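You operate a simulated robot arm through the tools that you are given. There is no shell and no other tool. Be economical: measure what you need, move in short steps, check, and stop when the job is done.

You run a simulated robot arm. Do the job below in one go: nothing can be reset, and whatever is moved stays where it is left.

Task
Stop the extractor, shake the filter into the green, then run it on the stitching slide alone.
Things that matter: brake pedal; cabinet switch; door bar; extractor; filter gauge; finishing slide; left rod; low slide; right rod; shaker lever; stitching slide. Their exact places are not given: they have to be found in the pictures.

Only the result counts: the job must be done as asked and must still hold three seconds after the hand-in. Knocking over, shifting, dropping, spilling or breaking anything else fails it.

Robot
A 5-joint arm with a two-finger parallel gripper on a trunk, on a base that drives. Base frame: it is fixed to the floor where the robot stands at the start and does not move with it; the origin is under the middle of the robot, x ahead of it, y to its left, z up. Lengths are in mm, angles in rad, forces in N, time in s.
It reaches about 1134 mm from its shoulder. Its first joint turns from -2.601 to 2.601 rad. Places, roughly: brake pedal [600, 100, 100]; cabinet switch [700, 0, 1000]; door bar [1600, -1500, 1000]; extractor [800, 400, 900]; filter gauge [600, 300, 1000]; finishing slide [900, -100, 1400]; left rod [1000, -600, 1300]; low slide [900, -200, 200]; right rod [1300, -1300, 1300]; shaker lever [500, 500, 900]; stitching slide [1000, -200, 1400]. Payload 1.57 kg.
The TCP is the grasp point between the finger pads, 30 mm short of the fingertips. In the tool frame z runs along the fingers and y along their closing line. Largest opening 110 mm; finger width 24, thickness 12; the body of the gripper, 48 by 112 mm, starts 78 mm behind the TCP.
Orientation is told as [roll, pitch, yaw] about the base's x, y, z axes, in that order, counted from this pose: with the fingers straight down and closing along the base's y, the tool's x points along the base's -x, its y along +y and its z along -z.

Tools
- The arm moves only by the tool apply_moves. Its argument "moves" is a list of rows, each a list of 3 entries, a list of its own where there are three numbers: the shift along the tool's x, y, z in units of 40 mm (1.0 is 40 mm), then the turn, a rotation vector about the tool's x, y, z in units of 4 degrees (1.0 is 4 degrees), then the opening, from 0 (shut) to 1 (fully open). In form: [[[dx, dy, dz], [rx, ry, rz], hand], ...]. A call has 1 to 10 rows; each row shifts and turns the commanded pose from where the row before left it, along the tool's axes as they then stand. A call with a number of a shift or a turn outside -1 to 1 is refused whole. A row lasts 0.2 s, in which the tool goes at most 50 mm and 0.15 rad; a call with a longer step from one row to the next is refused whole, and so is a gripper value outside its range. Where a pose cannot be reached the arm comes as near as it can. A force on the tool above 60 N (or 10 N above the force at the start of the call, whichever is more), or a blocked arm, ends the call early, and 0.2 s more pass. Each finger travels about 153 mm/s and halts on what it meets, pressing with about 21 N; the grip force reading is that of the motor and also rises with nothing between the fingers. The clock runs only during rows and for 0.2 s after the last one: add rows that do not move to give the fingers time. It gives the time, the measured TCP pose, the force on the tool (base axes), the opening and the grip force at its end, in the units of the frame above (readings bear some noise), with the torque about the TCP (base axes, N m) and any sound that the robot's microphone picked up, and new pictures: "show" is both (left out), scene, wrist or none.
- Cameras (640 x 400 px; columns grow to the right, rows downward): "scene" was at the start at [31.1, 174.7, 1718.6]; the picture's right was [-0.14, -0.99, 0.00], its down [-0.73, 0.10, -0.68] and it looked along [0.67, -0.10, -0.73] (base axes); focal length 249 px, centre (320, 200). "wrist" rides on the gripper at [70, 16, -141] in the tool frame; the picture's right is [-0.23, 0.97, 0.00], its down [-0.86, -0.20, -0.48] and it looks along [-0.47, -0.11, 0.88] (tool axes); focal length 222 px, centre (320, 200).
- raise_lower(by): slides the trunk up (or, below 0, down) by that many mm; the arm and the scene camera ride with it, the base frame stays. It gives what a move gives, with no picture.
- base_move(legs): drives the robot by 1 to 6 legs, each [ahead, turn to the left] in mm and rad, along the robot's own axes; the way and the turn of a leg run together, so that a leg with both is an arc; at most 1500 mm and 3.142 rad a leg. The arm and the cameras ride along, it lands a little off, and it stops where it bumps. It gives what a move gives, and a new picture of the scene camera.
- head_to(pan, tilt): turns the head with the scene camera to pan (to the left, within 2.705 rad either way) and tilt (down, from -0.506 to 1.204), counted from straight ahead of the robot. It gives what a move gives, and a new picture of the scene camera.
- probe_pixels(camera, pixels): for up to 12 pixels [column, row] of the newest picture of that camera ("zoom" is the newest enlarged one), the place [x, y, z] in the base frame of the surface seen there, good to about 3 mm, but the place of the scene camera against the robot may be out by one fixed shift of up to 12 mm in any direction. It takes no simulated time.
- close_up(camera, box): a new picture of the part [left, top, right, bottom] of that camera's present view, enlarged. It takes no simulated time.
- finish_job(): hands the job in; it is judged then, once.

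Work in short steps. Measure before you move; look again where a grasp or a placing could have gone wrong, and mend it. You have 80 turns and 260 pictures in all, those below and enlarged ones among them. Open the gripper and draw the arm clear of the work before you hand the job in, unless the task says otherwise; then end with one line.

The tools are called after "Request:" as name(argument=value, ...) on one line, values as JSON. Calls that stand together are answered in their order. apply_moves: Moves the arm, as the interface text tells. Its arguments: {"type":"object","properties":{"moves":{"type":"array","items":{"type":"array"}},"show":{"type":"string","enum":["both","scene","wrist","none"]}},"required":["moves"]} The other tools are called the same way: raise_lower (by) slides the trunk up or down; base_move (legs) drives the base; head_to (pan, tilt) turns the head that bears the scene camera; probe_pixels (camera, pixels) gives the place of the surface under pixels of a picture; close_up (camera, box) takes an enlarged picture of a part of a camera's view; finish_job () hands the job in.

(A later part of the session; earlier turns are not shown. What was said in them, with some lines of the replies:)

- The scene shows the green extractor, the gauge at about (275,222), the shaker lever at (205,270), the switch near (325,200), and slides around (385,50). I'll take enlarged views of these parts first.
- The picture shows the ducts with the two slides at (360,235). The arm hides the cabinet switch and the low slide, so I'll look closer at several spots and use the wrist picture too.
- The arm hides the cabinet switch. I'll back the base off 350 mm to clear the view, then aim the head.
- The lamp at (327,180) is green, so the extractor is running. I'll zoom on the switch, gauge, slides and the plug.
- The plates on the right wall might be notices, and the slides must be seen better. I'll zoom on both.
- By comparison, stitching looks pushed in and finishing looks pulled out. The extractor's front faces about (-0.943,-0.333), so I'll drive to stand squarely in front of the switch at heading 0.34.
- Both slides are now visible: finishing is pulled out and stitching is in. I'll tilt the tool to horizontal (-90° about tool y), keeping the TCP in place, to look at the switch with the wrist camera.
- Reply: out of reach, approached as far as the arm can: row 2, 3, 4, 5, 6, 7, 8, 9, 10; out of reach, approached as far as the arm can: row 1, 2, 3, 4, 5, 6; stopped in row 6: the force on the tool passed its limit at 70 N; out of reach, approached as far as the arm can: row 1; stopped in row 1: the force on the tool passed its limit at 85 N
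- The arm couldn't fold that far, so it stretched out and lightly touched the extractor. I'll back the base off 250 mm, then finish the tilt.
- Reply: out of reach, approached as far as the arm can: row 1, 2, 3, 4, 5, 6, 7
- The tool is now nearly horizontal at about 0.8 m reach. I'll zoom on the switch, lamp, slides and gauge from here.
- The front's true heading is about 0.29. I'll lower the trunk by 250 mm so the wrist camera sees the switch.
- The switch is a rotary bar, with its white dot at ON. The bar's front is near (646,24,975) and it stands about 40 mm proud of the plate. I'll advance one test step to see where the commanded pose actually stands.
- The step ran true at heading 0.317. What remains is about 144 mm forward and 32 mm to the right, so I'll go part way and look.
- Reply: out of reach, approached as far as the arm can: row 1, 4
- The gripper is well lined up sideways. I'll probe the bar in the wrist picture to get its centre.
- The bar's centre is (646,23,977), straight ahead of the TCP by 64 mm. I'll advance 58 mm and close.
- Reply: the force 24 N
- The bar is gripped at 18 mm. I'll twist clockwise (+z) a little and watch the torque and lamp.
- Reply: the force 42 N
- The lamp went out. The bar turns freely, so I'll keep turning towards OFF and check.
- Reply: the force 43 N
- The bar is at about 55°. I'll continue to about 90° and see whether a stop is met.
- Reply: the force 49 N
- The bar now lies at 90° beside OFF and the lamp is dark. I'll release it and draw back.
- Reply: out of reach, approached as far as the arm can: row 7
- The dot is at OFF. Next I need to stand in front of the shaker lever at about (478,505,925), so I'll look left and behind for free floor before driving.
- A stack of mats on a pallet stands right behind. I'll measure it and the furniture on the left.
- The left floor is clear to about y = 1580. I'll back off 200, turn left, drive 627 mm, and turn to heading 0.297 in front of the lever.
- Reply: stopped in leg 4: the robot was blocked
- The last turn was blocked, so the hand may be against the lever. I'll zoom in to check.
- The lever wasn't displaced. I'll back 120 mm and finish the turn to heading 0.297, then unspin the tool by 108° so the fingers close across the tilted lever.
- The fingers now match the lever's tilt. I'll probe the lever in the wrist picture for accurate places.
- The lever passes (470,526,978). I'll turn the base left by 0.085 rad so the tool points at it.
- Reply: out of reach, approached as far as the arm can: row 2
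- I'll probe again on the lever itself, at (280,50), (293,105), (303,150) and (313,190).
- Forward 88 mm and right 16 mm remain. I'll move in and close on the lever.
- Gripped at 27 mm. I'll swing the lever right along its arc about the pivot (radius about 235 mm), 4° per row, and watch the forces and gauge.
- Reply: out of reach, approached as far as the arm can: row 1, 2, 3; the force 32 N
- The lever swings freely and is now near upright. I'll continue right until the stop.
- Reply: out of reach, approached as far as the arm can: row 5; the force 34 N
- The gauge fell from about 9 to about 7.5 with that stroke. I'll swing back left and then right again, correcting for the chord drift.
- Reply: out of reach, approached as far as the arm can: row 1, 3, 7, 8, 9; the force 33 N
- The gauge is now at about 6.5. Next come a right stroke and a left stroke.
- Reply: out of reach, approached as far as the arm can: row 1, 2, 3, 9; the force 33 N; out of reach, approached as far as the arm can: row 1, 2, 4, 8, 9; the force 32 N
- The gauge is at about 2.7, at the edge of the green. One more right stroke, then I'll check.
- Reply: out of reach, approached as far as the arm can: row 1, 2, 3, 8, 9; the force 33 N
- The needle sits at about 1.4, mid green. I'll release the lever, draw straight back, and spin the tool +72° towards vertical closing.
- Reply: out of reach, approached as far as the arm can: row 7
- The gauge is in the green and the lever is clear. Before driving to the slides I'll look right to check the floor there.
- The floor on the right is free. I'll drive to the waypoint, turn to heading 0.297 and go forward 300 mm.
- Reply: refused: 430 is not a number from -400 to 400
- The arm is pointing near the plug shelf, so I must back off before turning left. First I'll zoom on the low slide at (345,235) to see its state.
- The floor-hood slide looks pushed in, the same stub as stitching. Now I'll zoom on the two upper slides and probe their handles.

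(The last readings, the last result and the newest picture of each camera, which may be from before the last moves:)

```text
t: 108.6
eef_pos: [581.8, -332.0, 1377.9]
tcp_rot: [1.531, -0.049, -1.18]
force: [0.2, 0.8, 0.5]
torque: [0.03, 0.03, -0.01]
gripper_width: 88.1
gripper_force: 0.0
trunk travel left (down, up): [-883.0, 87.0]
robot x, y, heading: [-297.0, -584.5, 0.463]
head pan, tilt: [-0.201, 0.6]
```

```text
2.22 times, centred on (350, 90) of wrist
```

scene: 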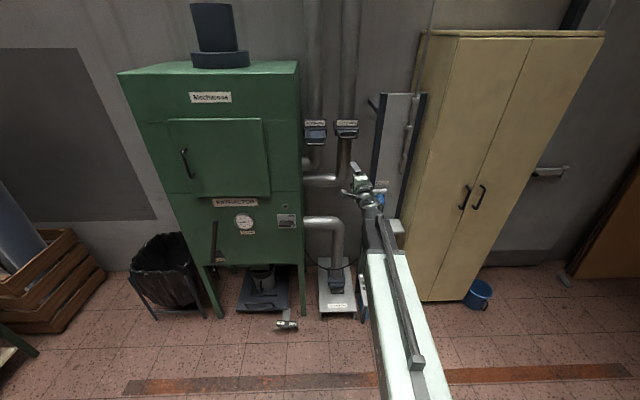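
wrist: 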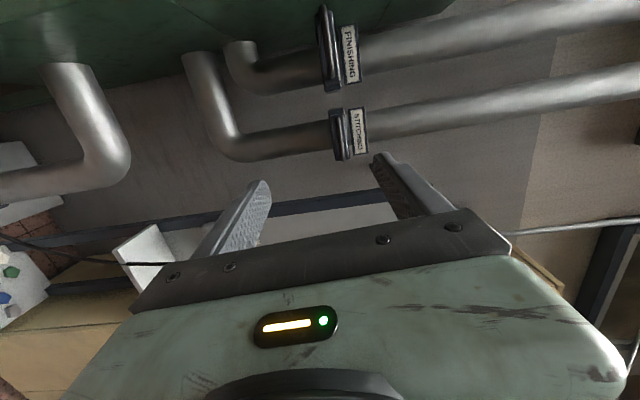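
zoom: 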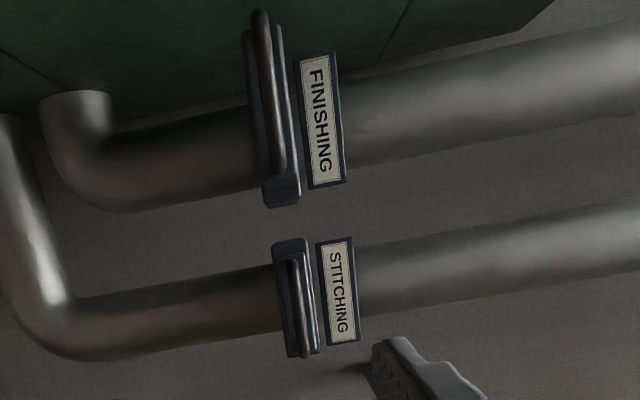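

Finishing is out by about 87 mm relative to stitching. I'll probe the handle bars themselves.

Request:
close_up(camera="scene", box=[295, 110, 365, 155])

Request:
probe_pixels(camera="zoom", pixels=[[150, 311], [190, 311], [230, 311], [440, 249], [480, 249], [520, 249], [190, 302], [480, 240]])

Request:
probe_pixels(camera="wrist", pixels=[[340, 30], [342, 60], [345, 130], [346, 145], [330, 20], [334, 60]])

```text
8.89 times, centred on (330, 132) of scene
```

zoom: 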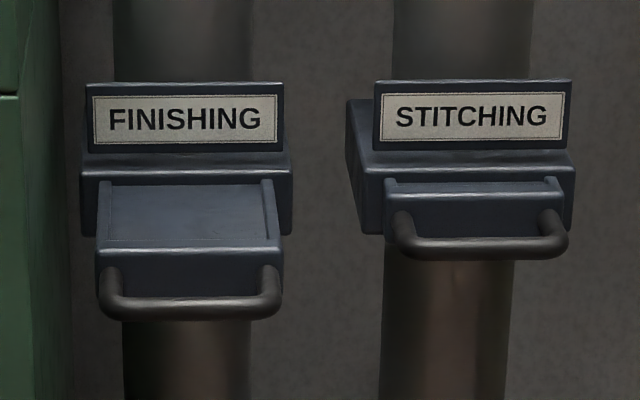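

```text
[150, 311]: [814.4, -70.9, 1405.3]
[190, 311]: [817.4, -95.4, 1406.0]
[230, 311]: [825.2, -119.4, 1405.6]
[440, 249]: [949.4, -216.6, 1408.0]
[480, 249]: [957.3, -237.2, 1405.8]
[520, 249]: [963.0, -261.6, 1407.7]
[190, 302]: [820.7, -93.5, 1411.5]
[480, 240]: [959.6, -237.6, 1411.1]
```

```text
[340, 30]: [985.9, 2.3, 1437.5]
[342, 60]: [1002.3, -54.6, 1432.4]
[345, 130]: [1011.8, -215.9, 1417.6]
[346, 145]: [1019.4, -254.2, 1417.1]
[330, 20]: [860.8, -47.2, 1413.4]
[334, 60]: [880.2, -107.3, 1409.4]
```

Handle bars are near (821,-95,1405) for finishing and (958,-237,1405) for stitching. Both pull along heading 0.297. I'll drive into position in front of them in small legs and raise 27 mm.

Request:
base_move(legs=[[0, 0.067], [180, 0], [0, -0.171], [80, 0]])

Request:
raise_lower(by=27)

Request:
apply_moves(moves=[[[0, 0, 0], [0, 0, 0], 0.8]])

Request:
close_up(camera="scene", box=[280, 60, 440, 180])

```text
t: 111.9
eef_pos: [838.8, -301.5, 1378.1]
tcp_rot: [1.528, -0.05, -1.283]
force: [-1.0, 1.5, 0.2]
torque: [-0.02, -0.01, -0.03]
gripper_width: 88.1
gripper_force: 0.0
trunk travel left (down, up): [-883.0, 87.0]
robot x, y, heading: [-62.0, -464.4, 0.355]
head pan, tilt: [-0.201, 0.6]
```

scene: 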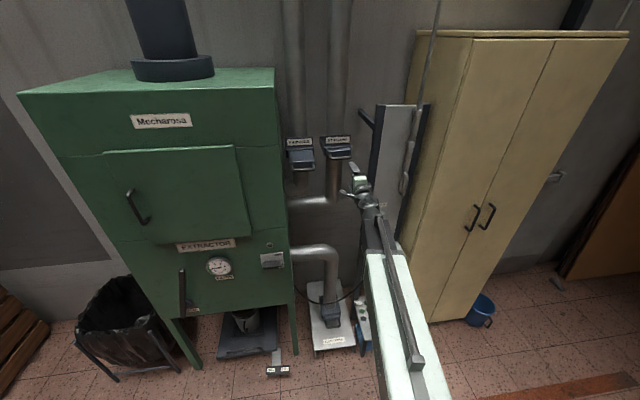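

```text
t: 112.6
eef_pos: [837.6, -302.9, 1405.3]
tcp_rot: [1.53, -0.05, -1.281]
force: [0.4, -0.1, 0.1]
torque: [0.04, -0.02, 0.02]
gripper_width: 88.2
gripper_force: 0.0
trunk travel left (down, up): [-910.0, 60.0]
robot x, y, heading: [-61.8, -464.6, 0.355]
head pan, tilt: [-0.201, 0.6]
```

```text
t: 113.0
eef_pos: [838.0, -303.1, 1404.2]
tcp_rot: [1.532, -0.048, -1.283]
force: [0.1, -0.1, 0.2]
torque: [0.05, 0.01, 0.01]
gripper_width: 88.2
gripper_force: 0.2
trunk travel left (down, up): [-910.0, 60.0]
robot x, y, heading: [-62.7, -463.7, 0.358]
head pan, tilt: [-0.201, 0.6]
```

scene: 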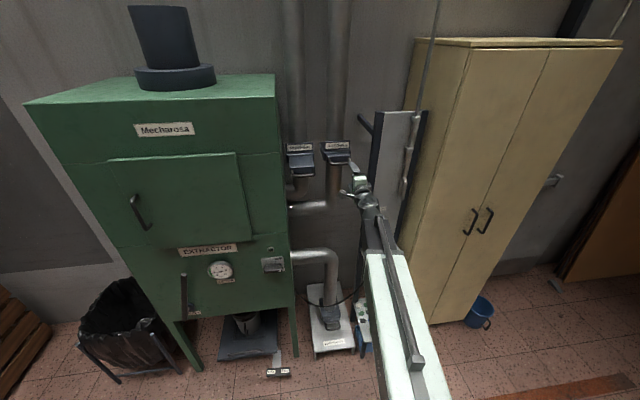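
wrist: 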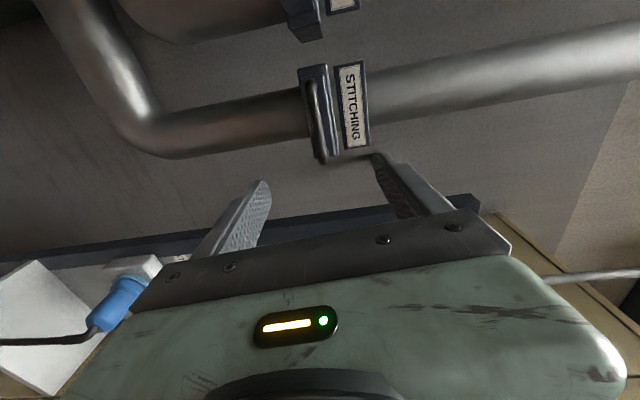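

```text
3.33 times, centred on (360, 120) of scene
```

zoom: 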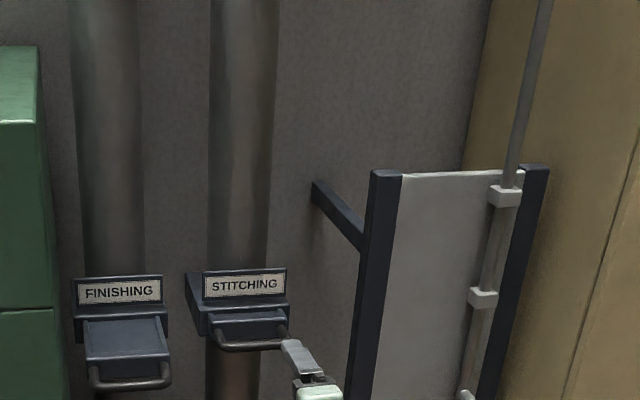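

The stitching handle shows in the wrist picture between (311,85) and (321,158). I'll probe it.

Request:
close_up(camera="wrist", box=[280, 40, 400, 190])

Request:
probe_pixels(camera="wrist", pixels=[[311, 90], [312, 100], [314, 120], [316, 135], [318, 145], [320, 157], [310, 110]])

```text
2.67 times, centred on (340, 115) of wrist
```

zoom: 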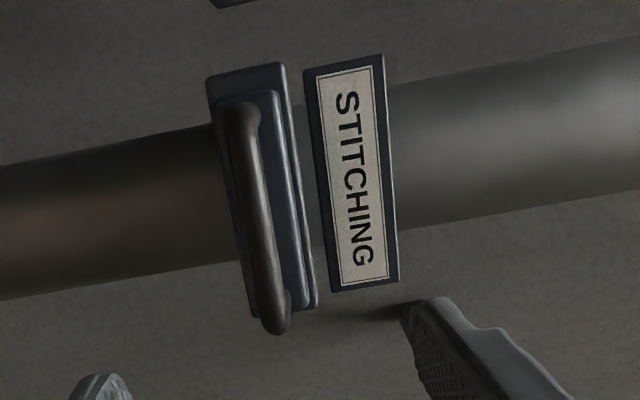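

```text
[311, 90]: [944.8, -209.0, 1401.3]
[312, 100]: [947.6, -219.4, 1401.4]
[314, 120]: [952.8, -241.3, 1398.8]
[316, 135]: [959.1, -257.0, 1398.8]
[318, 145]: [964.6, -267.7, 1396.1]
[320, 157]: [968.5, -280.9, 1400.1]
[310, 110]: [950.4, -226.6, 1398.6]
```

The handle's centre is (956,-240,1400): 130 mm forward and 25 mm left of the TCP. I'll move there and close.

Request:
apply_moves(moves=[[[0.32, 0, 0.4], [0, 0, 0], 0.6], [[0.32, 0, 0.4], [0, 0, 0], 0.6], [[0, 0, 0.6], [0, 0, 0], 0.6], [[0, 0, 0.6], [0, 0, 0], 0.6], [[0, 0, 0.6], [0, 0, 0], 0.6], [[0, 0, 0.6], [0, 0, 0], 0.6]])

Request:
close_up(camera="scene", box=[280, 110, 400, 210])

```text
t: 114.4
eef_pos: [954.0, -242.6, 1404.9]
tcp_rot: [1.528, -0.05, -1.284]
force: [0.6, -0.6, -0.5]
torque: [0.0, 0.0, -0.01]
gripper_width: 66.0
gripper_force: 0.1
out of reach, approached as far as the arm can: row 4, 6
trunk travel left (down, up): [-910.0, 60.0]
robot x, y, heading: [-64.6, -468.6, 0.355]
head pan, tilt: [-0.201, 0.6]
```

scene: 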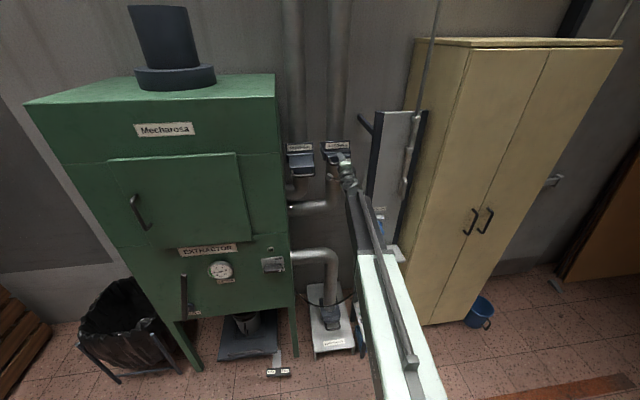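
wrist: 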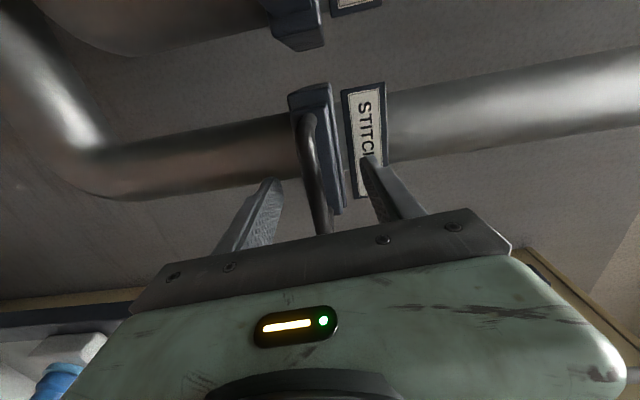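

```text
4.00 times, centred on (340, 160) of scene
```

zoom: 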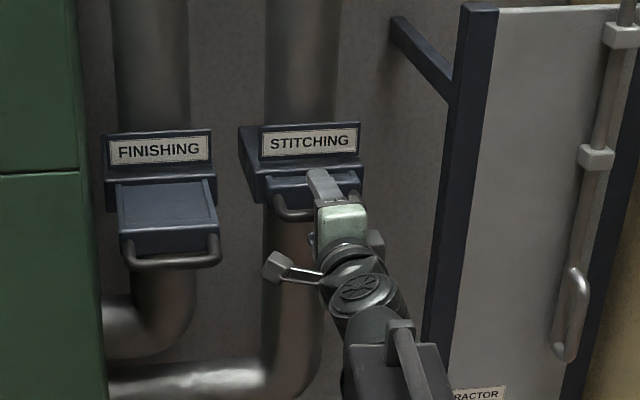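

The fingers straddle the handle. I'll close, then pull straight back 88 mm.

Request:
apply_moves(moves=[[[0, 0, 0], [0, 0, 0], 0], [[0, 0, 0], [0, 0, 0], 0], [[0, 0, 0], [0, 0, 0], 0]], show="none")

Request:
apply_moves(moves=[[[0, 0, -0.4], [0, 0, 0], 0], [[0, 0, -0.4], [0, 0, 0], 0], [[0, 0, -0.4], [0, 0, 0], 0], [[0, 0, -0.4], [0, 0, 0], 0], [[0, 0, -0.4], [0, 0, 0], 0], [[0, 0, -0.2], [0, 0, 0], 0]], show="wrist")

Request:
close_up(camera="scene", box=[280, 110, 400, 210])

```text
t: 115.3
eef_pos: [955.8, -241.6, 1400.5]
tcp_rot: [1.521, -0.046, -1.279]
force: [-12.1, -7.0, -44.9]
torque: [0.61, 0.59, -0.31]
gripper_width: 14.6
gripper_force: 30.1
trunk travel left (down, up): [-910.0, 60.0]
robot x, y, heading: [-66.3, -462.4, 0.359]
head pan, tilt: [-0.201, 0.6]
stopped in row 3: the force on the tool passed its limit at 63 N (the readings are from after the stop); the commanded pose is now the measured one
```

```text
t: 116.7
eef_pos: [874.3, -267.4, 1400.2]
tcp_rot: [1.524, -0.046, -1.28]
force: [0.8, -1.9, -41.1]
torque: [0.64, 0.51, -0.03]
gripper_width: 14.5
gripper_force: 30.8
out of reach, approached as far as the arm can: row 5
trunk travel left (down, up): [-910.0, 60.0]
robot x, y, heading: [-65.0, -466.8, 0.359]
head pan, tilt: [-0.201, 0.6]
```

wrist: 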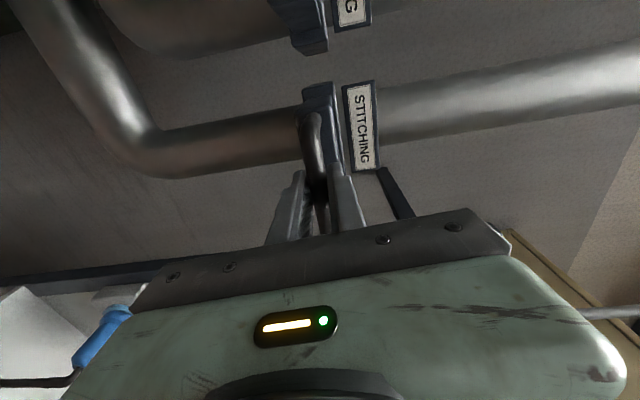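

```text
4.00 times, centred on (340, 160) of scene
```

zoom: 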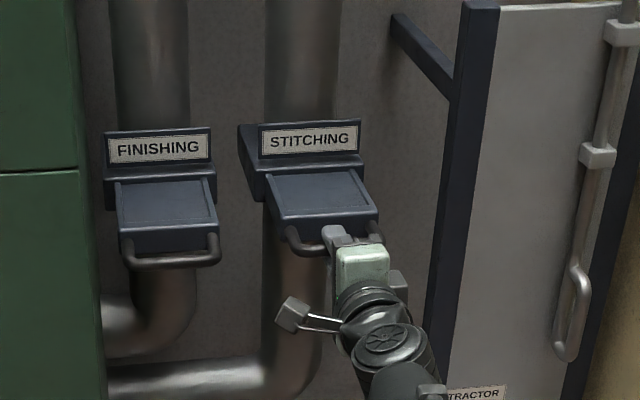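

The stitching slide came out about 85 mm, matching the finishing slide. I'll pull a bit more to feel for the stop.

Request:
apply_moves(moves=[[[0, 0, -0.15], [0, 0, 0], 0], [[0, 0, -0.15], [0, 0, 0], 0], [[0, 0, 0], [0, 0, 0], 0]], show="none")

Request:
close_up(camera="scene", box=[280, 110, 400, 210])

Request:
probe_pixels(camera="zoom", pixels=[[165, 220], [165, 185], [295, 214], [310, 213], [315, 180], [150, 263], [180, 263], [305, 250]])

```text
t: 117.5
eef_pos: [863.4, -269.8, 1399.6]
tcp_rot: [1.524, -0.047, -1.28]
force: [23.3, 5.3, -13.3]
torque: [0.69, 0.38, 0.04]
gripper_width: 14.6
gripper_force: 30.5
trunk travel left (down, up): [-910.0, 60.0]
robot x, y, heading: [-63.1, -466.9, 0.355]
head pan, tilt: [-0.201, 0.6]
```

```text
4.00 times, centred on (340, 160) of scene
```

zoom: 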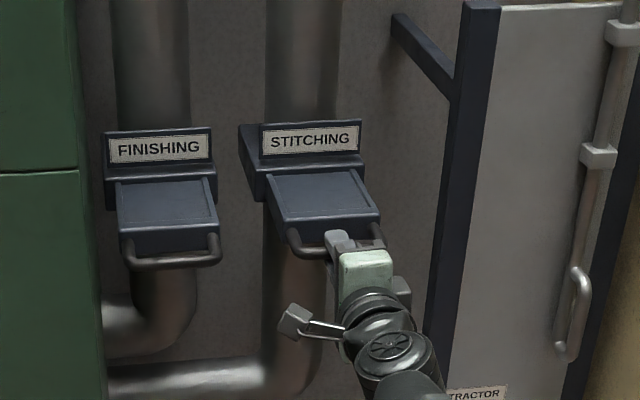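

```text
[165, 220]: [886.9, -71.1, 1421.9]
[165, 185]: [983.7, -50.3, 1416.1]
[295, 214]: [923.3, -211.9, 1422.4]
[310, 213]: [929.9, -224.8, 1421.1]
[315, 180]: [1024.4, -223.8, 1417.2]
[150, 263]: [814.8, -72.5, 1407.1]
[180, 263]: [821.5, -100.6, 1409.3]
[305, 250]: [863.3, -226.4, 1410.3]
```

The stop was felt at 23 N, and the stitching handle now sits at the same depth as finishing. I'll release and withdraw, then measure the extractor's right edge for clearance at the finishing slide.

Request:
apply_moves(moves=[[[0, 0, 0], [0, 0, 0], 0.6], [[0, 0, 0], [0, 0, 0], 0.6], [[0, 0, -0.5], [0, 0, 0], 0.6], [[0, 0, -0.5], [0, 0, 0], 0.6], [[0, 0, -0.5], [0, 0, 0], 0.6], [[0, 0, -0.3], [0, 0, 0], 0.6]])

Request:
close_up(camera="scene", box=[260, 110, 380, 210])

Request:
probe_pixels(camera="scene", pixels=[[275, 110], [278, 130], [280, 150], [284, 180], [286, 160], [270, 150], [282, 150], [283, 150], [284, 150]])

```text
t: 118.9
eef_pos: [787.1, -291.2, 1405.6]
tcp_rot: [1.528, -0.049, -1.281]
force: [-0.2, -0.1, -0.3]
torque: [0.01, -0.03, -0.01]
gripper_width: 65.9
gripper_force: 0.0
out of reach, approached as far as the arm can: row 6
trunk travel left (down, up): [-910.0, 60.0]
robot x, y, heading: [-62.5, -466.1, 0.351]
head pan, tilt: [-0.201, 0.6]
```

scene: 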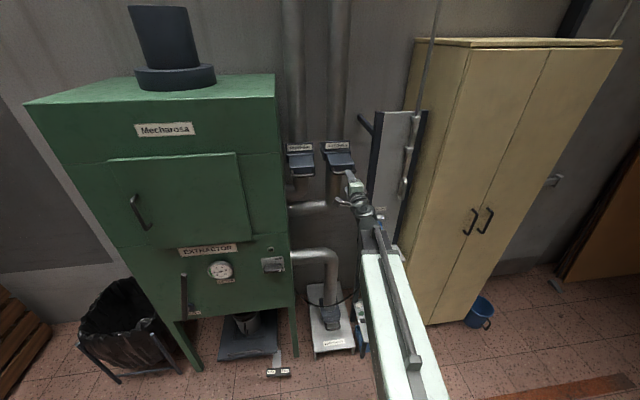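
wrist: 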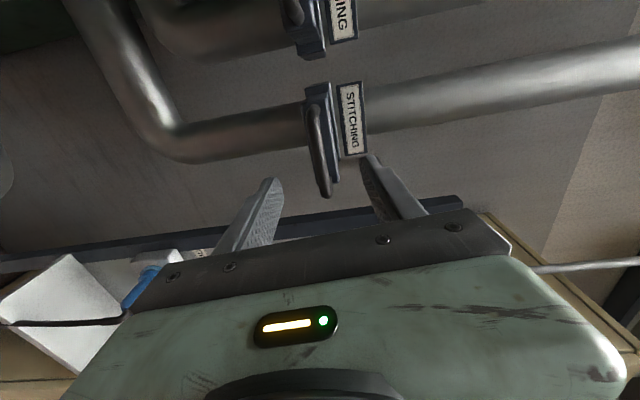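

```text
4.00 times, centred on (320, 160) of scene
```

zoom: 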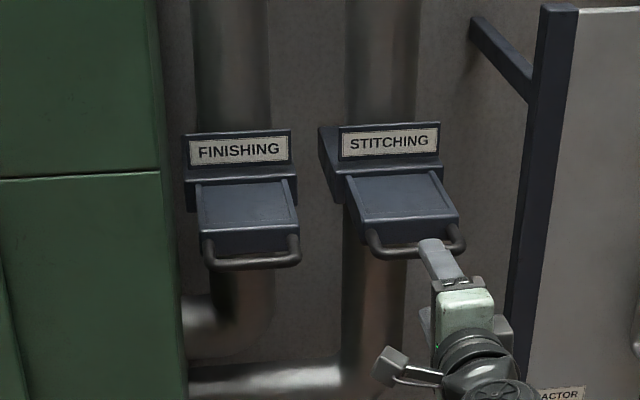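

```text
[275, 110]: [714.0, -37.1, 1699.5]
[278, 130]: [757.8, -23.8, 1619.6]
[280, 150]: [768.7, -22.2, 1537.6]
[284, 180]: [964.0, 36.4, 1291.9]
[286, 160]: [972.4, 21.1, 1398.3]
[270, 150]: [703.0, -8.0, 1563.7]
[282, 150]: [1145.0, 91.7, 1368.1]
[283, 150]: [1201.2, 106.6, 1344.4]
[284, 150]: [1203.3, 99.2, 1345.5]
```

The extractor's right edge is at l ≈ -247 and the handle centre at l ≈ -332. The wrist camera sticks out to the left, so I'll grip the finishing handle toward its right end. I'll shift left 155 mm first.

Request:
apply_moves(moves=[[[0.8, 0, 0], [0, 0, 0], 0.6], [[0.8, 0, 0], [0, 0, 0], 0.6], [[0.8, 0, 0], [0, 0, 0], 0.6], [[0.8, 0, 0], [0, 0, 0], 0.6], [[0.69, 0, 0], [0, 0, 0], 0.6]])

Request:
close_up(camera="scene", box=[260, 110, 380, 210])

Request:
close_up(camera="wrist", box=[260, 40, 400, 220])

```text
t: 120.1
eef_pos: [746.7, -149.1, 1403.0]
tcp_rot: [1.524, -0.047, -1.281]
force: [-0.1, -0.2, 0.4]
torque: [0.02, -0.01, 0.02]
gripper_width: 66.1
gripper_force: 0.1
out of reach, approached as far as the arm can: row 2, 3, 4
trunk travel left (down, up): [-910.0, 60.0]
robot x, y, heading: [-62.1, -468.5, 0.352]
head pan, tilt: [-0.201, 0.6]
```

scene: 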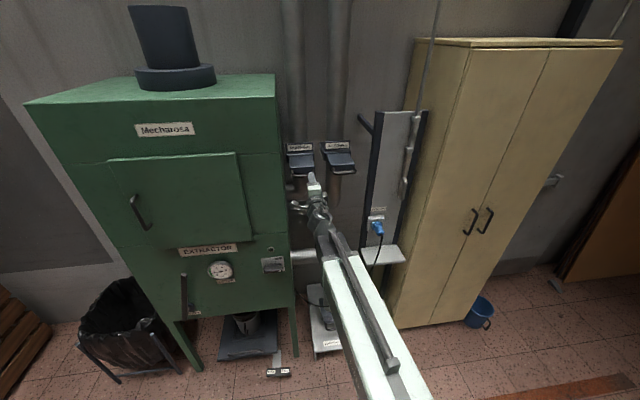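
wrist: 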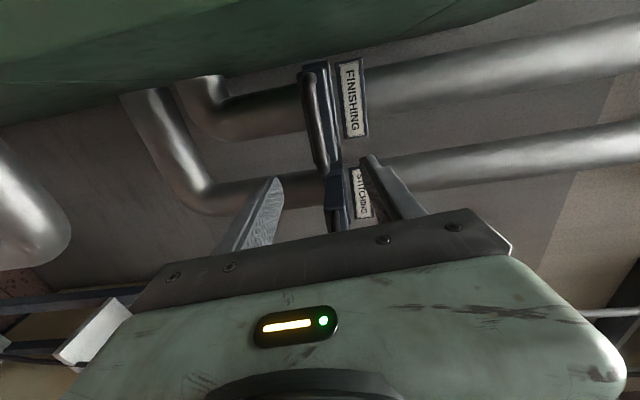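

```text
4.00 times, centred on (320, 160) of scene
```

zoom: 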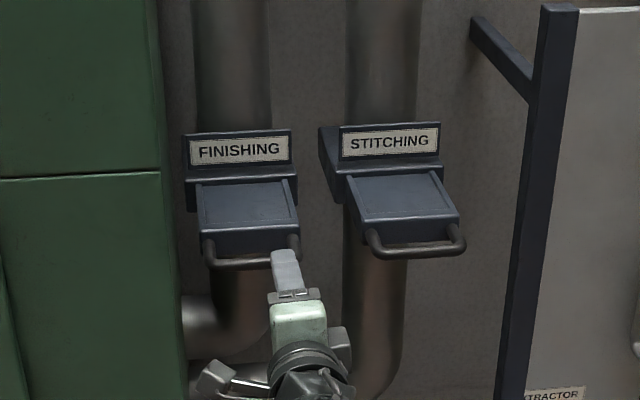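

```text
2.22 times, centred on (330, 130) of wrist
```

zoom: 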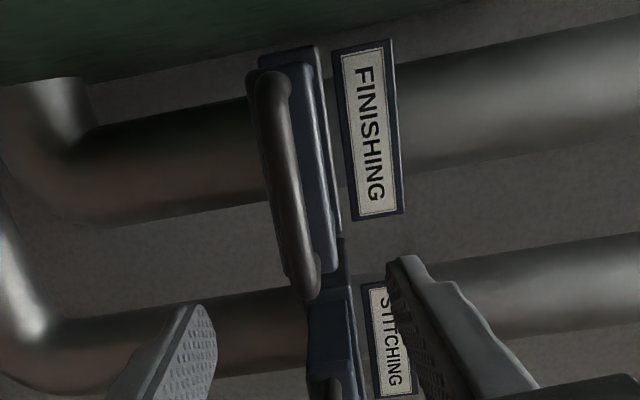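

I'll probe the finishing handle in the wrist picture.

Request:
probe_pixels(camera="wrist", pixels=[[308, 85], [310, 94], [314, 115], [317, 130], [320, 150], [322, 162]])

```text
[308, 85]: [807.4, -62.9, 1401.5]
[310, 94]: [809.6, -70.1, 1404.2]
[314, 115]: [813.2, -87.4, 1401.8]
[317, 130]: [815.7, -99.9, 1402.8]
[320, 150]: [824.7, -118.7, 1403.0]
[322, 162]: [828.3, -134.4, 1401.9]
```

The right part of the bar is at (824,-118,1402). I'll advance 88 mm with a 7 mm left shift and close.

Request:
apply_moves(moves=[[[0.09, 0.04, 0.5], [0, 0, 0], 0.6], [[0.09, 0.04, 0.5], [0, 0, 0], 0.6], [[0, 0, 0.6], [0, 0, 0], 0.6], [[0, 0, 0.6], [0, 0, 0], 0.6], [[0, 0, 0], [0, 0, 0], 0.1], [[0, 0, 0], [0, 0, 0], 0.1], [[0, 0, 0], [0, 0, 0], 0.1]], show="wrist")

Request:
close_up(camera="scene", box=[260, 110, 380, 210])

```text
t: 121.7
eef_pos: [829.1, -117.4, 1402.9]
tcp_rot: [1.524, -0.049, -1.282]
force: [0.0, 0.9, -11.1]
torque: [0.11, 0.06, -0.07]
gripper_width: 20.3
gripper_force: 4.6
trunk travel left (down, up): [-910.0, 60.0]
robot x, y, heading: [-67.7, -463.9, 0.351]
head pan, tilt: [-0.201, 0.6]
```

wrist: 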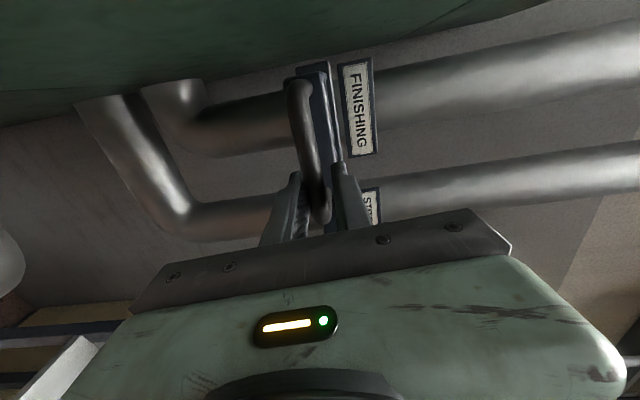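

```text
4.00 times, centred on (320, 160) of scene
```

zoom: 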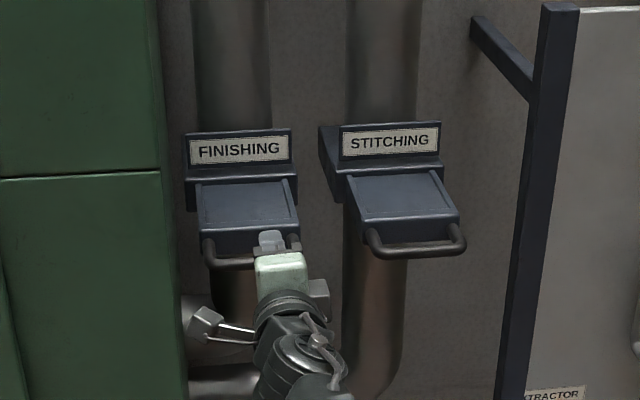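

Gripped loosely with the camera about 25 mm clear of the extractor's edge. I'll close fully and push forward 88 mm.

Request:
apply_moves(moves=[[[0, 0, 0], [0, 0, 0], 0], [[0, 0, 0.4], [0, 0, 0], 0], [[0, 0, 0.4], [0, 0, 0], 0], [[0, 0, 0.4], [0, 0, 0], 0], [[0, 0, 0.4], [0, 0, 0], 0], [[0, 0, 0.4], [0, 0, 0], 0], [[0, 0, 0.15], [0, 0, 0], 0]], show="wrist")

Request:
close_up(camera="scene", box=[260, 110, 380, 210])

```text
t: 123.3
eef_pos: [914.5, -91.8, 1399.6]
tcp_rot: [1.522, -0.048, -1.282]
force: [-6.4, -6.7, -37.2]
torque: [0.65, 0.35, -0.31]
gripper_width: 14.4
gripper_force: 30.8
out of reach, approached as far as the arm can: row 5
trunk travel left (down, up): [-910.0, 60.0]
robot x, y, heading: [-60.7, -465.6, 0.354]
head pan, tilt: [-0.201, 0.6]
```

wrist: 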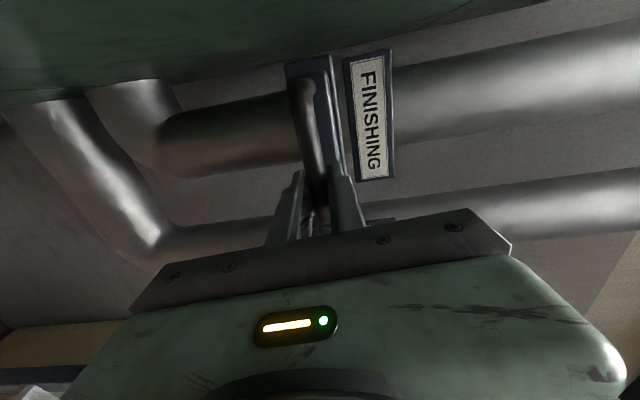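

```text
4.00 times, centred on (320, 160) of scene
```

zoom: 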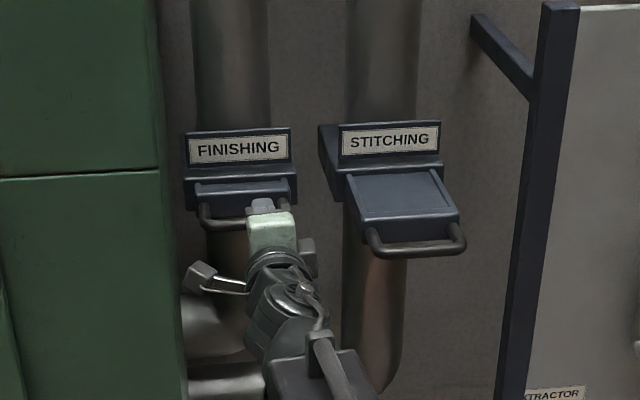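

It has moved 89 mm; stitching's travel was about 96 mm. I'll push on gently to the stop.

Request:
apply_moves(moves=[[[0, 0, 0.15], [0, 0, 0], 0], [[0, 0, 0.15], [0, 0, 0], 0], [[0, 0, 0], [0, 0, 0], 0]], show="none")

Request:
close_up(camera="scene", box=[260, 110, 380, 210])

```text
t: 123.6
eef_pos: [915.2, -92.1, 1399.3]
tcp_rot: [1.518, -0.044, -1.286]
force: [-8.0, -1.3, -34.9]
torque: [0.75, 0.37, -0.35]
gripper_width: 14.5
gripper_force: 31.1
trunk travel left (down, up): [-910.0, 60.0]
robot x, y, heading: [-65.2, -464.9, 0.357]
head pan, tilt: [-0.201, 0.6]
stopped in row 1: the force on the tool passed its limit at 64 N (the readings are from after the stop); the commanded pose is now the measured one
```

```text
4.00 times, centred on (320, 160) of scene
```

zoom: 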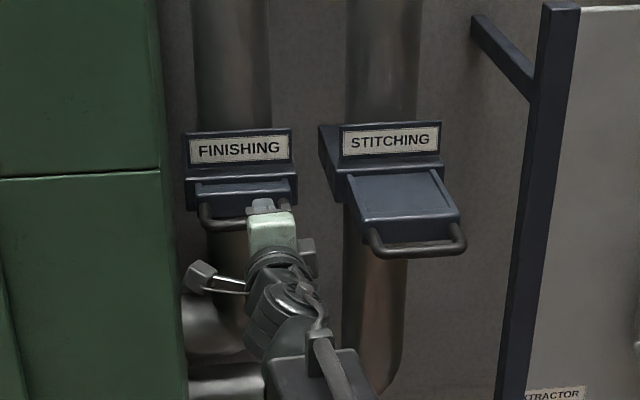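

The finishing slide is at its stop. I'll release it, withdraw, back the base off 200 mm, and check all the slides.

Request:
apply_moves(moves=[[[0, 0, 0], [0, 0, 0], 0.6], [[0, 0, 0], [0, 0, 0], 0.6], [[0, 0, -0.5], [0, 0, 0], 0.6], [[0, 0, -0.5], [0, 0, 0], 0.6], [[0, 0, -1], [0, 0, 0], 0.6], [[0, 0, -1], [0, 0, 0], 0.6], [[0, 0, -0.8], [0, 0, 0], 0.6]], show="none")

Request:
base_move(legs=[[-220, 0]])

Request:
close_up(camera="scene", box=[270, 90, 390, 190])

Request:
raise_lower(by=-400)

Request:
head_to(pan=-0.1, tilt=0.6)

```text
t: 125.2
eef_pos: [765.5, -134.8, 1405.6]
tcp_rot: [1.527, -0.049, -1.284]
force: [0.4, 0.0, 0.5]
torque: [0.01, -0.01, -0.01]
gripper_width: 66.0
gripper_force: 0.1
out of reach, approached as far as the arm can: row 6
trunk travel left (down, up): [-910.0, 60.0]
robot x, y, heading: [-68.4, -465.4, 0.349]
head pan, tilt: [-0.201, 0.6]
```

```text
t: 126.9
eef_pos: [555.4, -213.2, 1405.4]
tcp_rot: [1.528, -0.047, -1.283]
force: [-0.5, -0.2, 0.2]
torque: [-0.02, 0.07, -0.01]
gripper_width: 66.2
gripper_force: 0.1
trunk travel left (down, up): [-910.0, 60.0]
robot x, y, heading: [-276.2, -542.0, 0.352]
head pan, tilt: [-0.201, 0.6]
```

scene: 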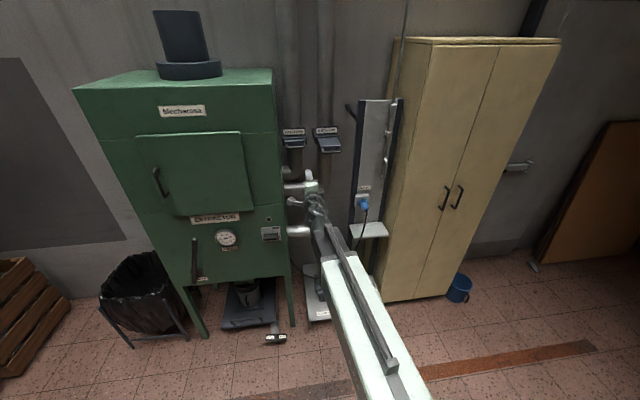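

```text
4.00 times, centred on (330, 140) of scene
```

zoom: 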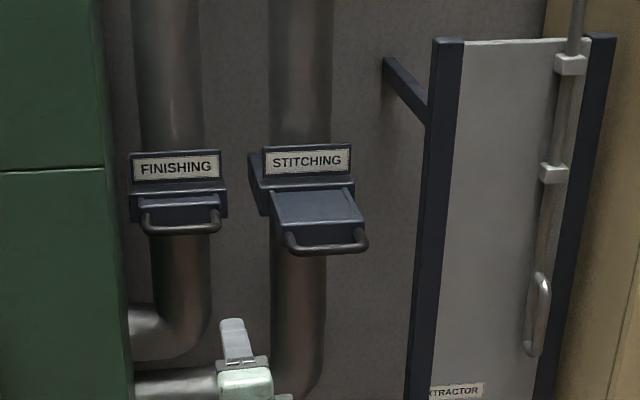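

```text
t: 130.8
eef_pos: [555.2, -213.0, 1004.2]
tcp_rot: [1.527, -0.047, -1.284]
force: [-0.6, 0.0, 0.3]
torque: [0.01, -0.01, -0.02]
gripper_width: 66.1
gripper_force: 0.0
trunk travel left (down, up): [-510.0, 460.0]
robot x, y, heading: [-273.8, -541.8, 0.356]
head pan, tilt: [-0.201, 0.6]
```

```text
t: 131.4
eef_pos: [556.6, -212.8, 1004.3]
tcp_rot: [1.528, -0.046, -1.286]
force: [0.7, 0.3, 0.0]
torque: [0.01, -0.03, -0.01]
gripper_width: 66.0
gripper_force: 0.1
trunk travel left (down, up): [-510.0, 460.0]
robot x, y, heading: [-274.7, -544.2, 0.356]
head pan, tilt: [-0.099, 0.6]
```

scene: 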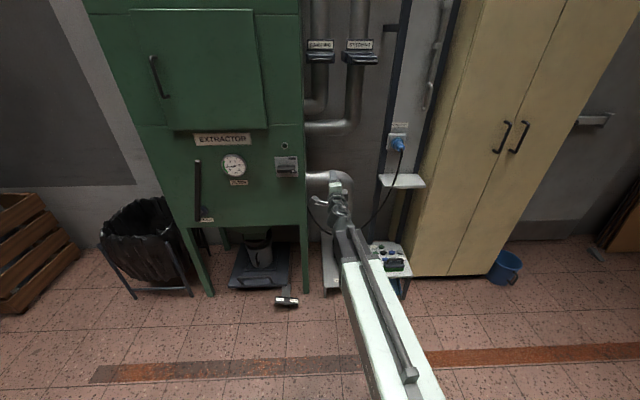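

Finishing is in and stitching is out. Now I'll return to the switch: back off 200, turn, drive 316, and turn to the earlier switch pose.

Request:
base_move(legs=[[-200, 0], [0, 0.645], [316, 0], [0, -0.68]])

Request:
raise_lower(by=-20)

Request:
apply_moves(moves=[[[0, 0, 0], [0, 0, 0], 0.6]])

Request:
close_up(camera="scene", box=[280, 120, 460, 280])

```text
t: 138.3
eef_pos: [548.7, -51.5, 1004.3]
tcp_rot: [1.527, -0.046, -1.322]
force: [-0.2, -0.2, 1.1]
torque: [-0.02, 0.04, -0.03]
gripper_width: 65.9
gripper_force: 0.0
trunk travel left (down, up): [-510.0, 460.0]
robot x, y, heading: [-294.2, -335.0, 0.324]
head pan, tilt: [-0.099, 0.6]
```

scene: 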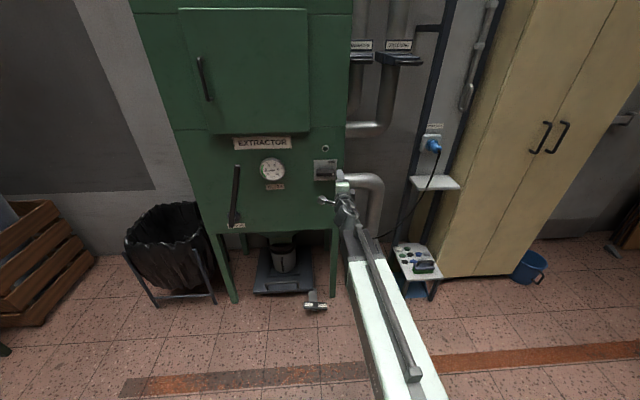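

```text
t: 138.9
eef_pos: [549.5, -51.8, 984.9]
tcp_rot: [1.528, -0.046, -1.321]
force: [0.0, -1.0, 0.0]
torque: [0.01, -0.02, 0.01]
gripper_width: 65.9
gripper_force: 0.0
trunk travel left (down, up): [-490.0, 480.0]
robot x, y, heading: [-297.1, -334.5, 0.328]
head pan, tilt: [-0.099, 0.6]
```

```text
t: 139.3
eef_pos: [550.8, -51.6, 984.8]
tcp_rot: [1.529, -0.048, -1.32]
force: [-0.6, 0.0, -0.4]
torque: [-0.02, 0.01, -0.02]
gripper_width: 66.0
gripper_force: 0.1
trunk travel left (down, up): [-490.0, 480.0]
robot x, y, heading: [-298.5, -336.8, 0.325]
head pan, tilt: [-0.099, 0.6]
```

scene: 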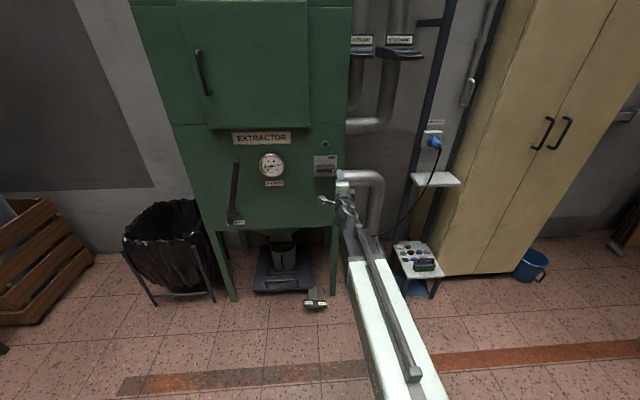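
wrist: 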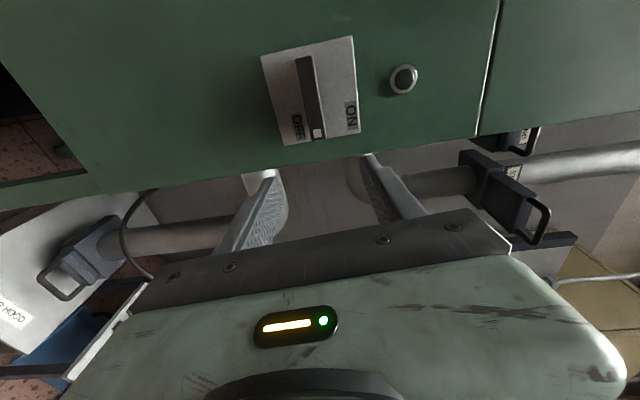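

```text
2.50 times, centred on (370, 200) of scene
```

zoom: 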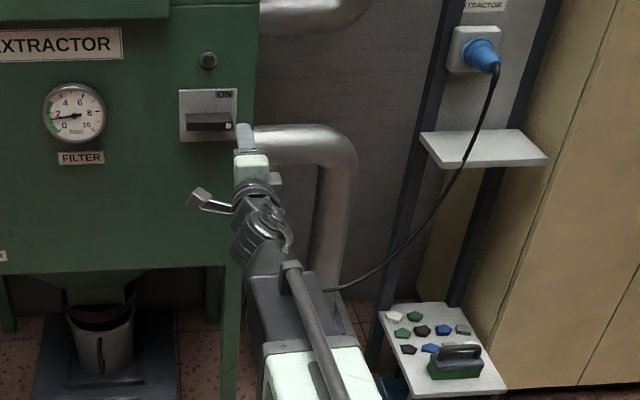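

The switch bar spans (303,60) to (317,137) in the wrist picture. I'll probe it, and zoom on the low slide to confirm its state.

Request:
probe_pixels(camera="wrist", pixels=[[303, 62], [307, 82], [311, 105], [317, 132], [285, 100], [338, 100]])

Request:
close_up(camera="wrist", box=[20, 180, 200, 320])

Request:
probe_pixels(camera="zoom", pixels=[[95, 330], [150, 250], [200, 230], [270, 170], [340, 130], [130, 335]])

```text
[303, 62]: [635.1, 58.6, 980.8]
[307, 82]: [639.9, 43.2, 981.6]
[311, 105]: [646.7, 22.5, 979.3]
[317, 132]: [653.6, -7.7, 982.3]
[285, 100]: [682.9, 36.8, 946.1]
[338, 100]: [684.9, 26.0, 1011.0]
```

```text
2.86 times, centred on (110, 250) of wrist
```

zoom: 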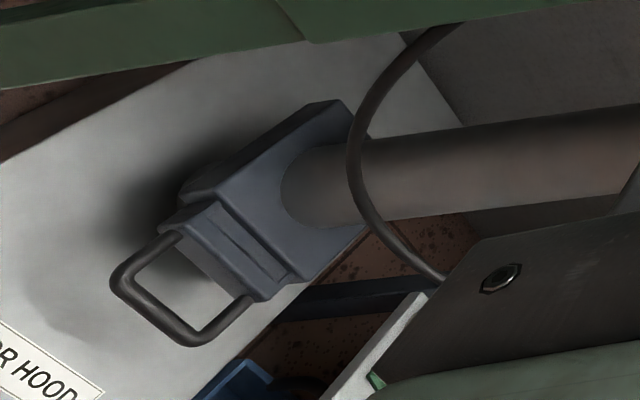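

```text
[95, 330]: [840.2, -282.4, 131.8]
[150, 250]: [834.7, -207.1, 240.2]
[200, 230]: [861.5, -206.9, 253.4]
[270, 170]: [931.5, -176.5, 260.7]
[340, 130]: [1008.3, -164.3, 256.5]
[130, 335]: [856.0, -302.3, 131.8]
```

The low slide is confirmed in. The bar's centre is (645,25,981): 104 mm forward and 50 mm left. I'll move there and close.

Request:
apply_moves(moves=[[[0.65, 0, 0.3], [0, 0, 0], 0.6], [[0.61, 0, 0.3], [0, 0, 0], 0.6], [[0, 0, 0.5], [0, 0, 0], 0.6], [[0, 0, 0.5], [0, 0, 0], 0.6], [[0, 0, 0.5], [0, 0, 0], 0.6], [[0, 0, 0.5], [0, 0, 0], 0.6]])

Request:
close_up(camera="scene", box=[285, 130, 365, 210])

```text
t: 140.8
eef_pos: [638.4, 21.0, 983.5]
tcp_rot: [1.524, -0.048, -1.32]
force: [0.5, 0.5, 0.0]
torque: [-0.02, 0.01, 0.02]
gripper_width: 66.0
gripper_force: 0.0
out of reach, approached as far as the arm can: row 2
trunk travel left (down, up): [-490.0, 480.0]
robot x, y, heading: [-300.9, -334.3, 0.325]
head pan, tilt: [-0.099, 0.6]
```

scene: 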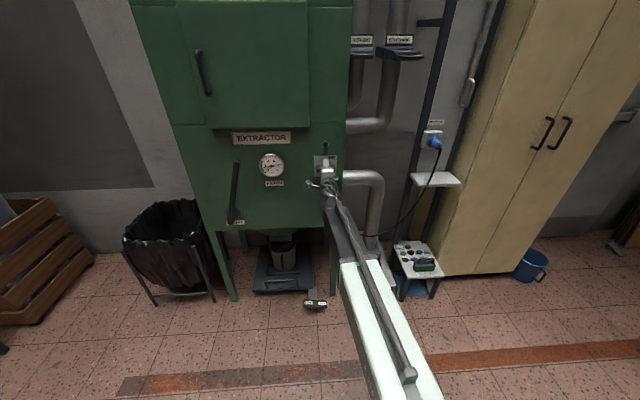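
wrist: 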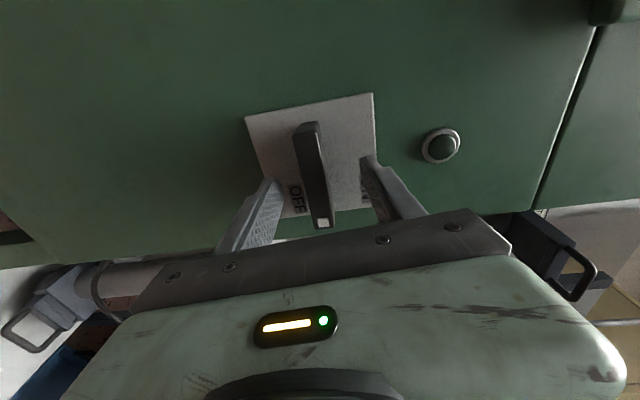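

```text
5.00 times, centred on (325, 170) of scene
```

zoom: 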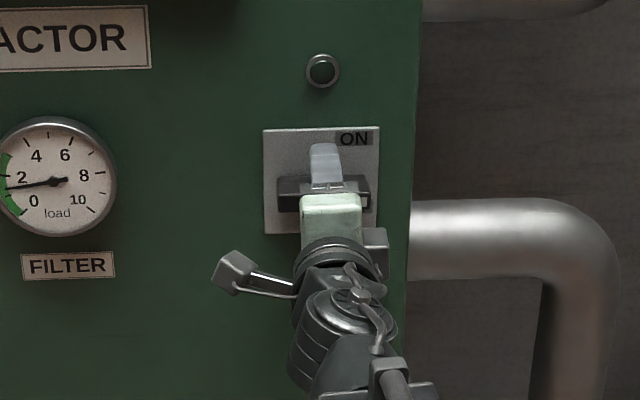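

The fingers straddle the bar. I'll close on it, then twist counter-clockwise about 88° back to ON.

Request:
apply_moves(moves=[[[0, 0, 0], [0, 0, 0], 0.1], [[0, 0, 0], [0, 0, 0], 0.1], [[0, 0, 0], [0, 0, 0], 0]], show="none")

Request:
apply_moves(moves=[[[0, 0, 0], [0, 0, -1], 0], [[0, 0, 0], [0, 0, -1], 0], [[0, 0, 0], [0, 0, -1], 0], [[0, 0, 0], [0, 0, -1], 0], [[0, 0, 0], [0, 0, -1], 0], [[0, 0, 0], [0, 0, -1], 0], [[0, 0, 0], [0, 0, -1], 0], [[0, 0, 0], [0, 0, -1], 0], [[0, 0, 0], [0, 0, -1], 0], [[0, 0, 0], [0, 0, -1], 0]], show="none")

Request:
apply_moves(moves=[[[0, 0, 0], [0, 0, -1], 0], [[0, 0, 0], [0, 0, -1], 0], [[0, 0, 0], [0, 0, -1], 0], [[0, 0, 0], [0, 0, -1], 0], [[0, 0, 0], [0, 0, -1], 0], [[0, 0, 0], [0, 0, -1], 0], [[0, 0, 0], [0, 0, -1], 0], [[0, 0, 0], [0, 0, -1], 0], [[0, 0, 0], [0, 0, -1], 0]], show="none")

Request:
close_up(camera="scene", box=[285, 130, 365, 210])

```text
t: 141.6
eef_pos: [639.1, 20.7, 980.8]
tcp_rot: [1.52, -0.047, -1.324]
force: [-16.0, -7.4, -32.7]
torque: [0.03, -0.03, -0.13]
gripper_width: 18.9
gripper_force: 33.6
trunk travel left (down, up): [-490.0, 480.0]
robot x, y, heading: [-296.9, -332.2, 0.328]
head pan, tilt: [-0.099, 0.6]
```

```text
t: 143.8
eef_pos: [641.9, 21.9, 982.7]
tcp_rot: [1.506, -0.747, -1.28]
force: [18.1, -4.5, -6.8]
torque: [0.24, -0.93, -0.1]
gripper_width: 19.5
gripper_force: 33.4
out of reach, approached as far as the arm can: row 6
trunk travel left (down, up): [-490.0, 480.0]
robot x, y, heading: [-296.5, -336.2, 0.325]
head pan, tilt: [-0.099, 0.6]
```

```text
t: 145.8
eef_pos: [638.0, 22.9, 982.1]
tcp_rot: [1.339, -1.371, -1.094]
force: [11.3, 2.2, -3.2]
torque: [0.06, -0.28, 0.71]
gripper_width: 19.1
gripper_force: 33.2
trunk travel left (down, up): [-490.0, 480.0]
robot x, y, heading: [-297.8, -334.0, 0.32]
head pan, tilt: [-0.099, 0.6]
```

```text
5.00 times, centred on (325, 170) of scene
```

zoom: 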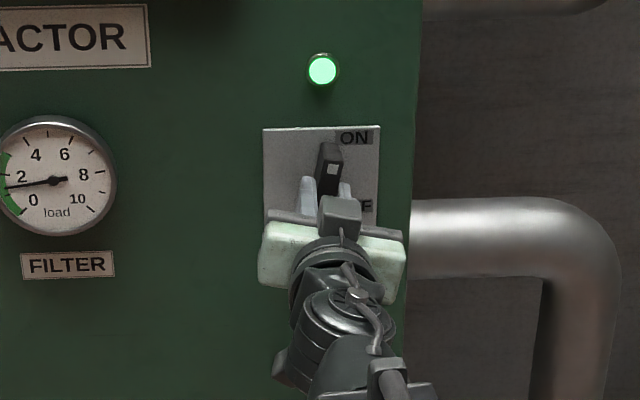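

The lamp is green at about 76°. I'll turn the last 12° to ON, release, and draw back.

Request:
apply_moves(moves=[[[0, 0, 0], [0, 0, -1], 0], [[0, 0, 0], [0, 0, -1], 0], [[0, 0, 0], [0, 0, -1], 0], [[0, 0, 0], [0, 0, -0.5], 0]], show="none")

Request:
apply_moves(moves=[[[0, 0, 0], [0, 0, 0], 0.7], [[0, 0, 0], [0, 0, 0], 0.7], [[0, 0, -0.5], [0, 0, 0], 0.7], [[0, 0, -0.5], [0, 0, 0], 0.7], [[0, 0, -1], [0, 0, 0], 0.7], [[0, 0, -1], [0, 0, 0], 0.7]], show="none")

Request:
base_move(legs=[[-200, 0]])

Request:
close_up(camera="scene", box=[215, 20, 435, 190])

Request:
close_up(camera="scene", box=[250, 120, 370, 210])

```text
t: 146.8
eef_pos: [638.4, 23.5, 982.5]
tcp_rot: [-0.809, -1.503, 1.057]
force: [6.7, 7.0, -1.9]
torque: [1.14, 0.1, 0.85]
gripper_width: 19.5
gripper_force: 33.7
trunk travel left (down, up): [-490.0, 480.0]
robot x, y, heading: [-302.7, -333.6, 0.323]
head pan, tilt: [-0.099, 0.6]
```

```text
t: 148.2
eef_pos: [520.8, -7.8, 985.3]
tcp_rot: [-0.875, -1.509, 1.12]
force: [-0.4, -0.8, -0.4]
torque: [0.01, -0.01, -0.01]
gripper_width: 77.0
gripper_force: 0.1
out of reach, approached as far as the arm can: row 5
trunk travel left (down, up): [-490.0, 480.0]
robot x, y, heading: [-295.8, -329.4, 0.319]
head pan, tilt: [-0.099, 0.6]
```

```text
t: 149.7
eef_pos: [336.0, -73.1, 985.3]
tcp_rot: [-0.873, -1.507, 1.119]
force: [1.0, 0.3, -0.6]
torque: [0.0, -0.04, -0.02]
gripper_width: 76.6
gripper_force: 0.0
trunk travel left (down, up): [-490.0, 480.0]
robot x, y, heading: [-483.6, -398.4, 0.329]
head pan, tilt: [-0.099, 0.6]
```

scene: 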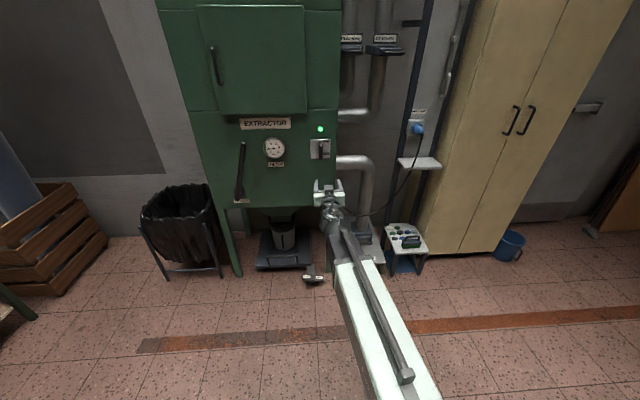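

```text
2.35 times, centred on (325, 105) of scene
```

zoom: 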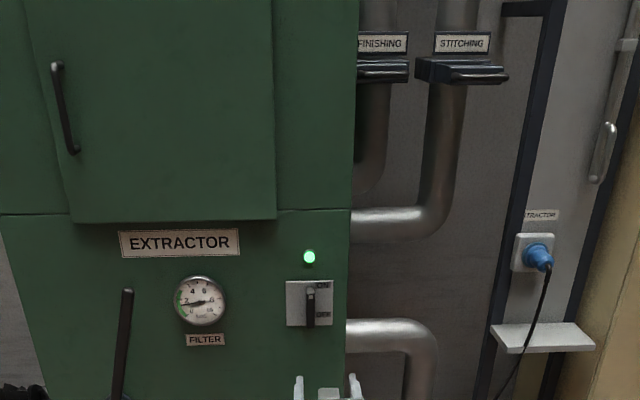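

```text
4.44 times, centred on (310, 165) of scene
```

zoom: 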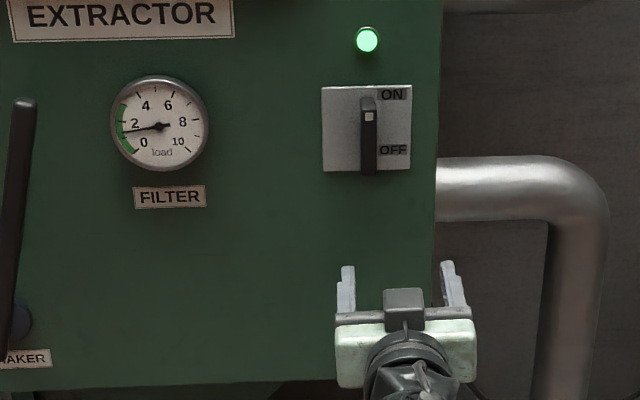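

The lamp is green with the switch at ON and the gauge at about 1.4 in the green. Stitching is out, the finishing and floor slides are in, and the arm is clear with the gripper open. I'll hand it in.

Request:
finish_job()

```text
The job is handed in.
```

I switched the extractor off, shook the filter down to about 1.4 (in the green), and have it running again on the stitching slide alone; the finishing and floor slides are shut.
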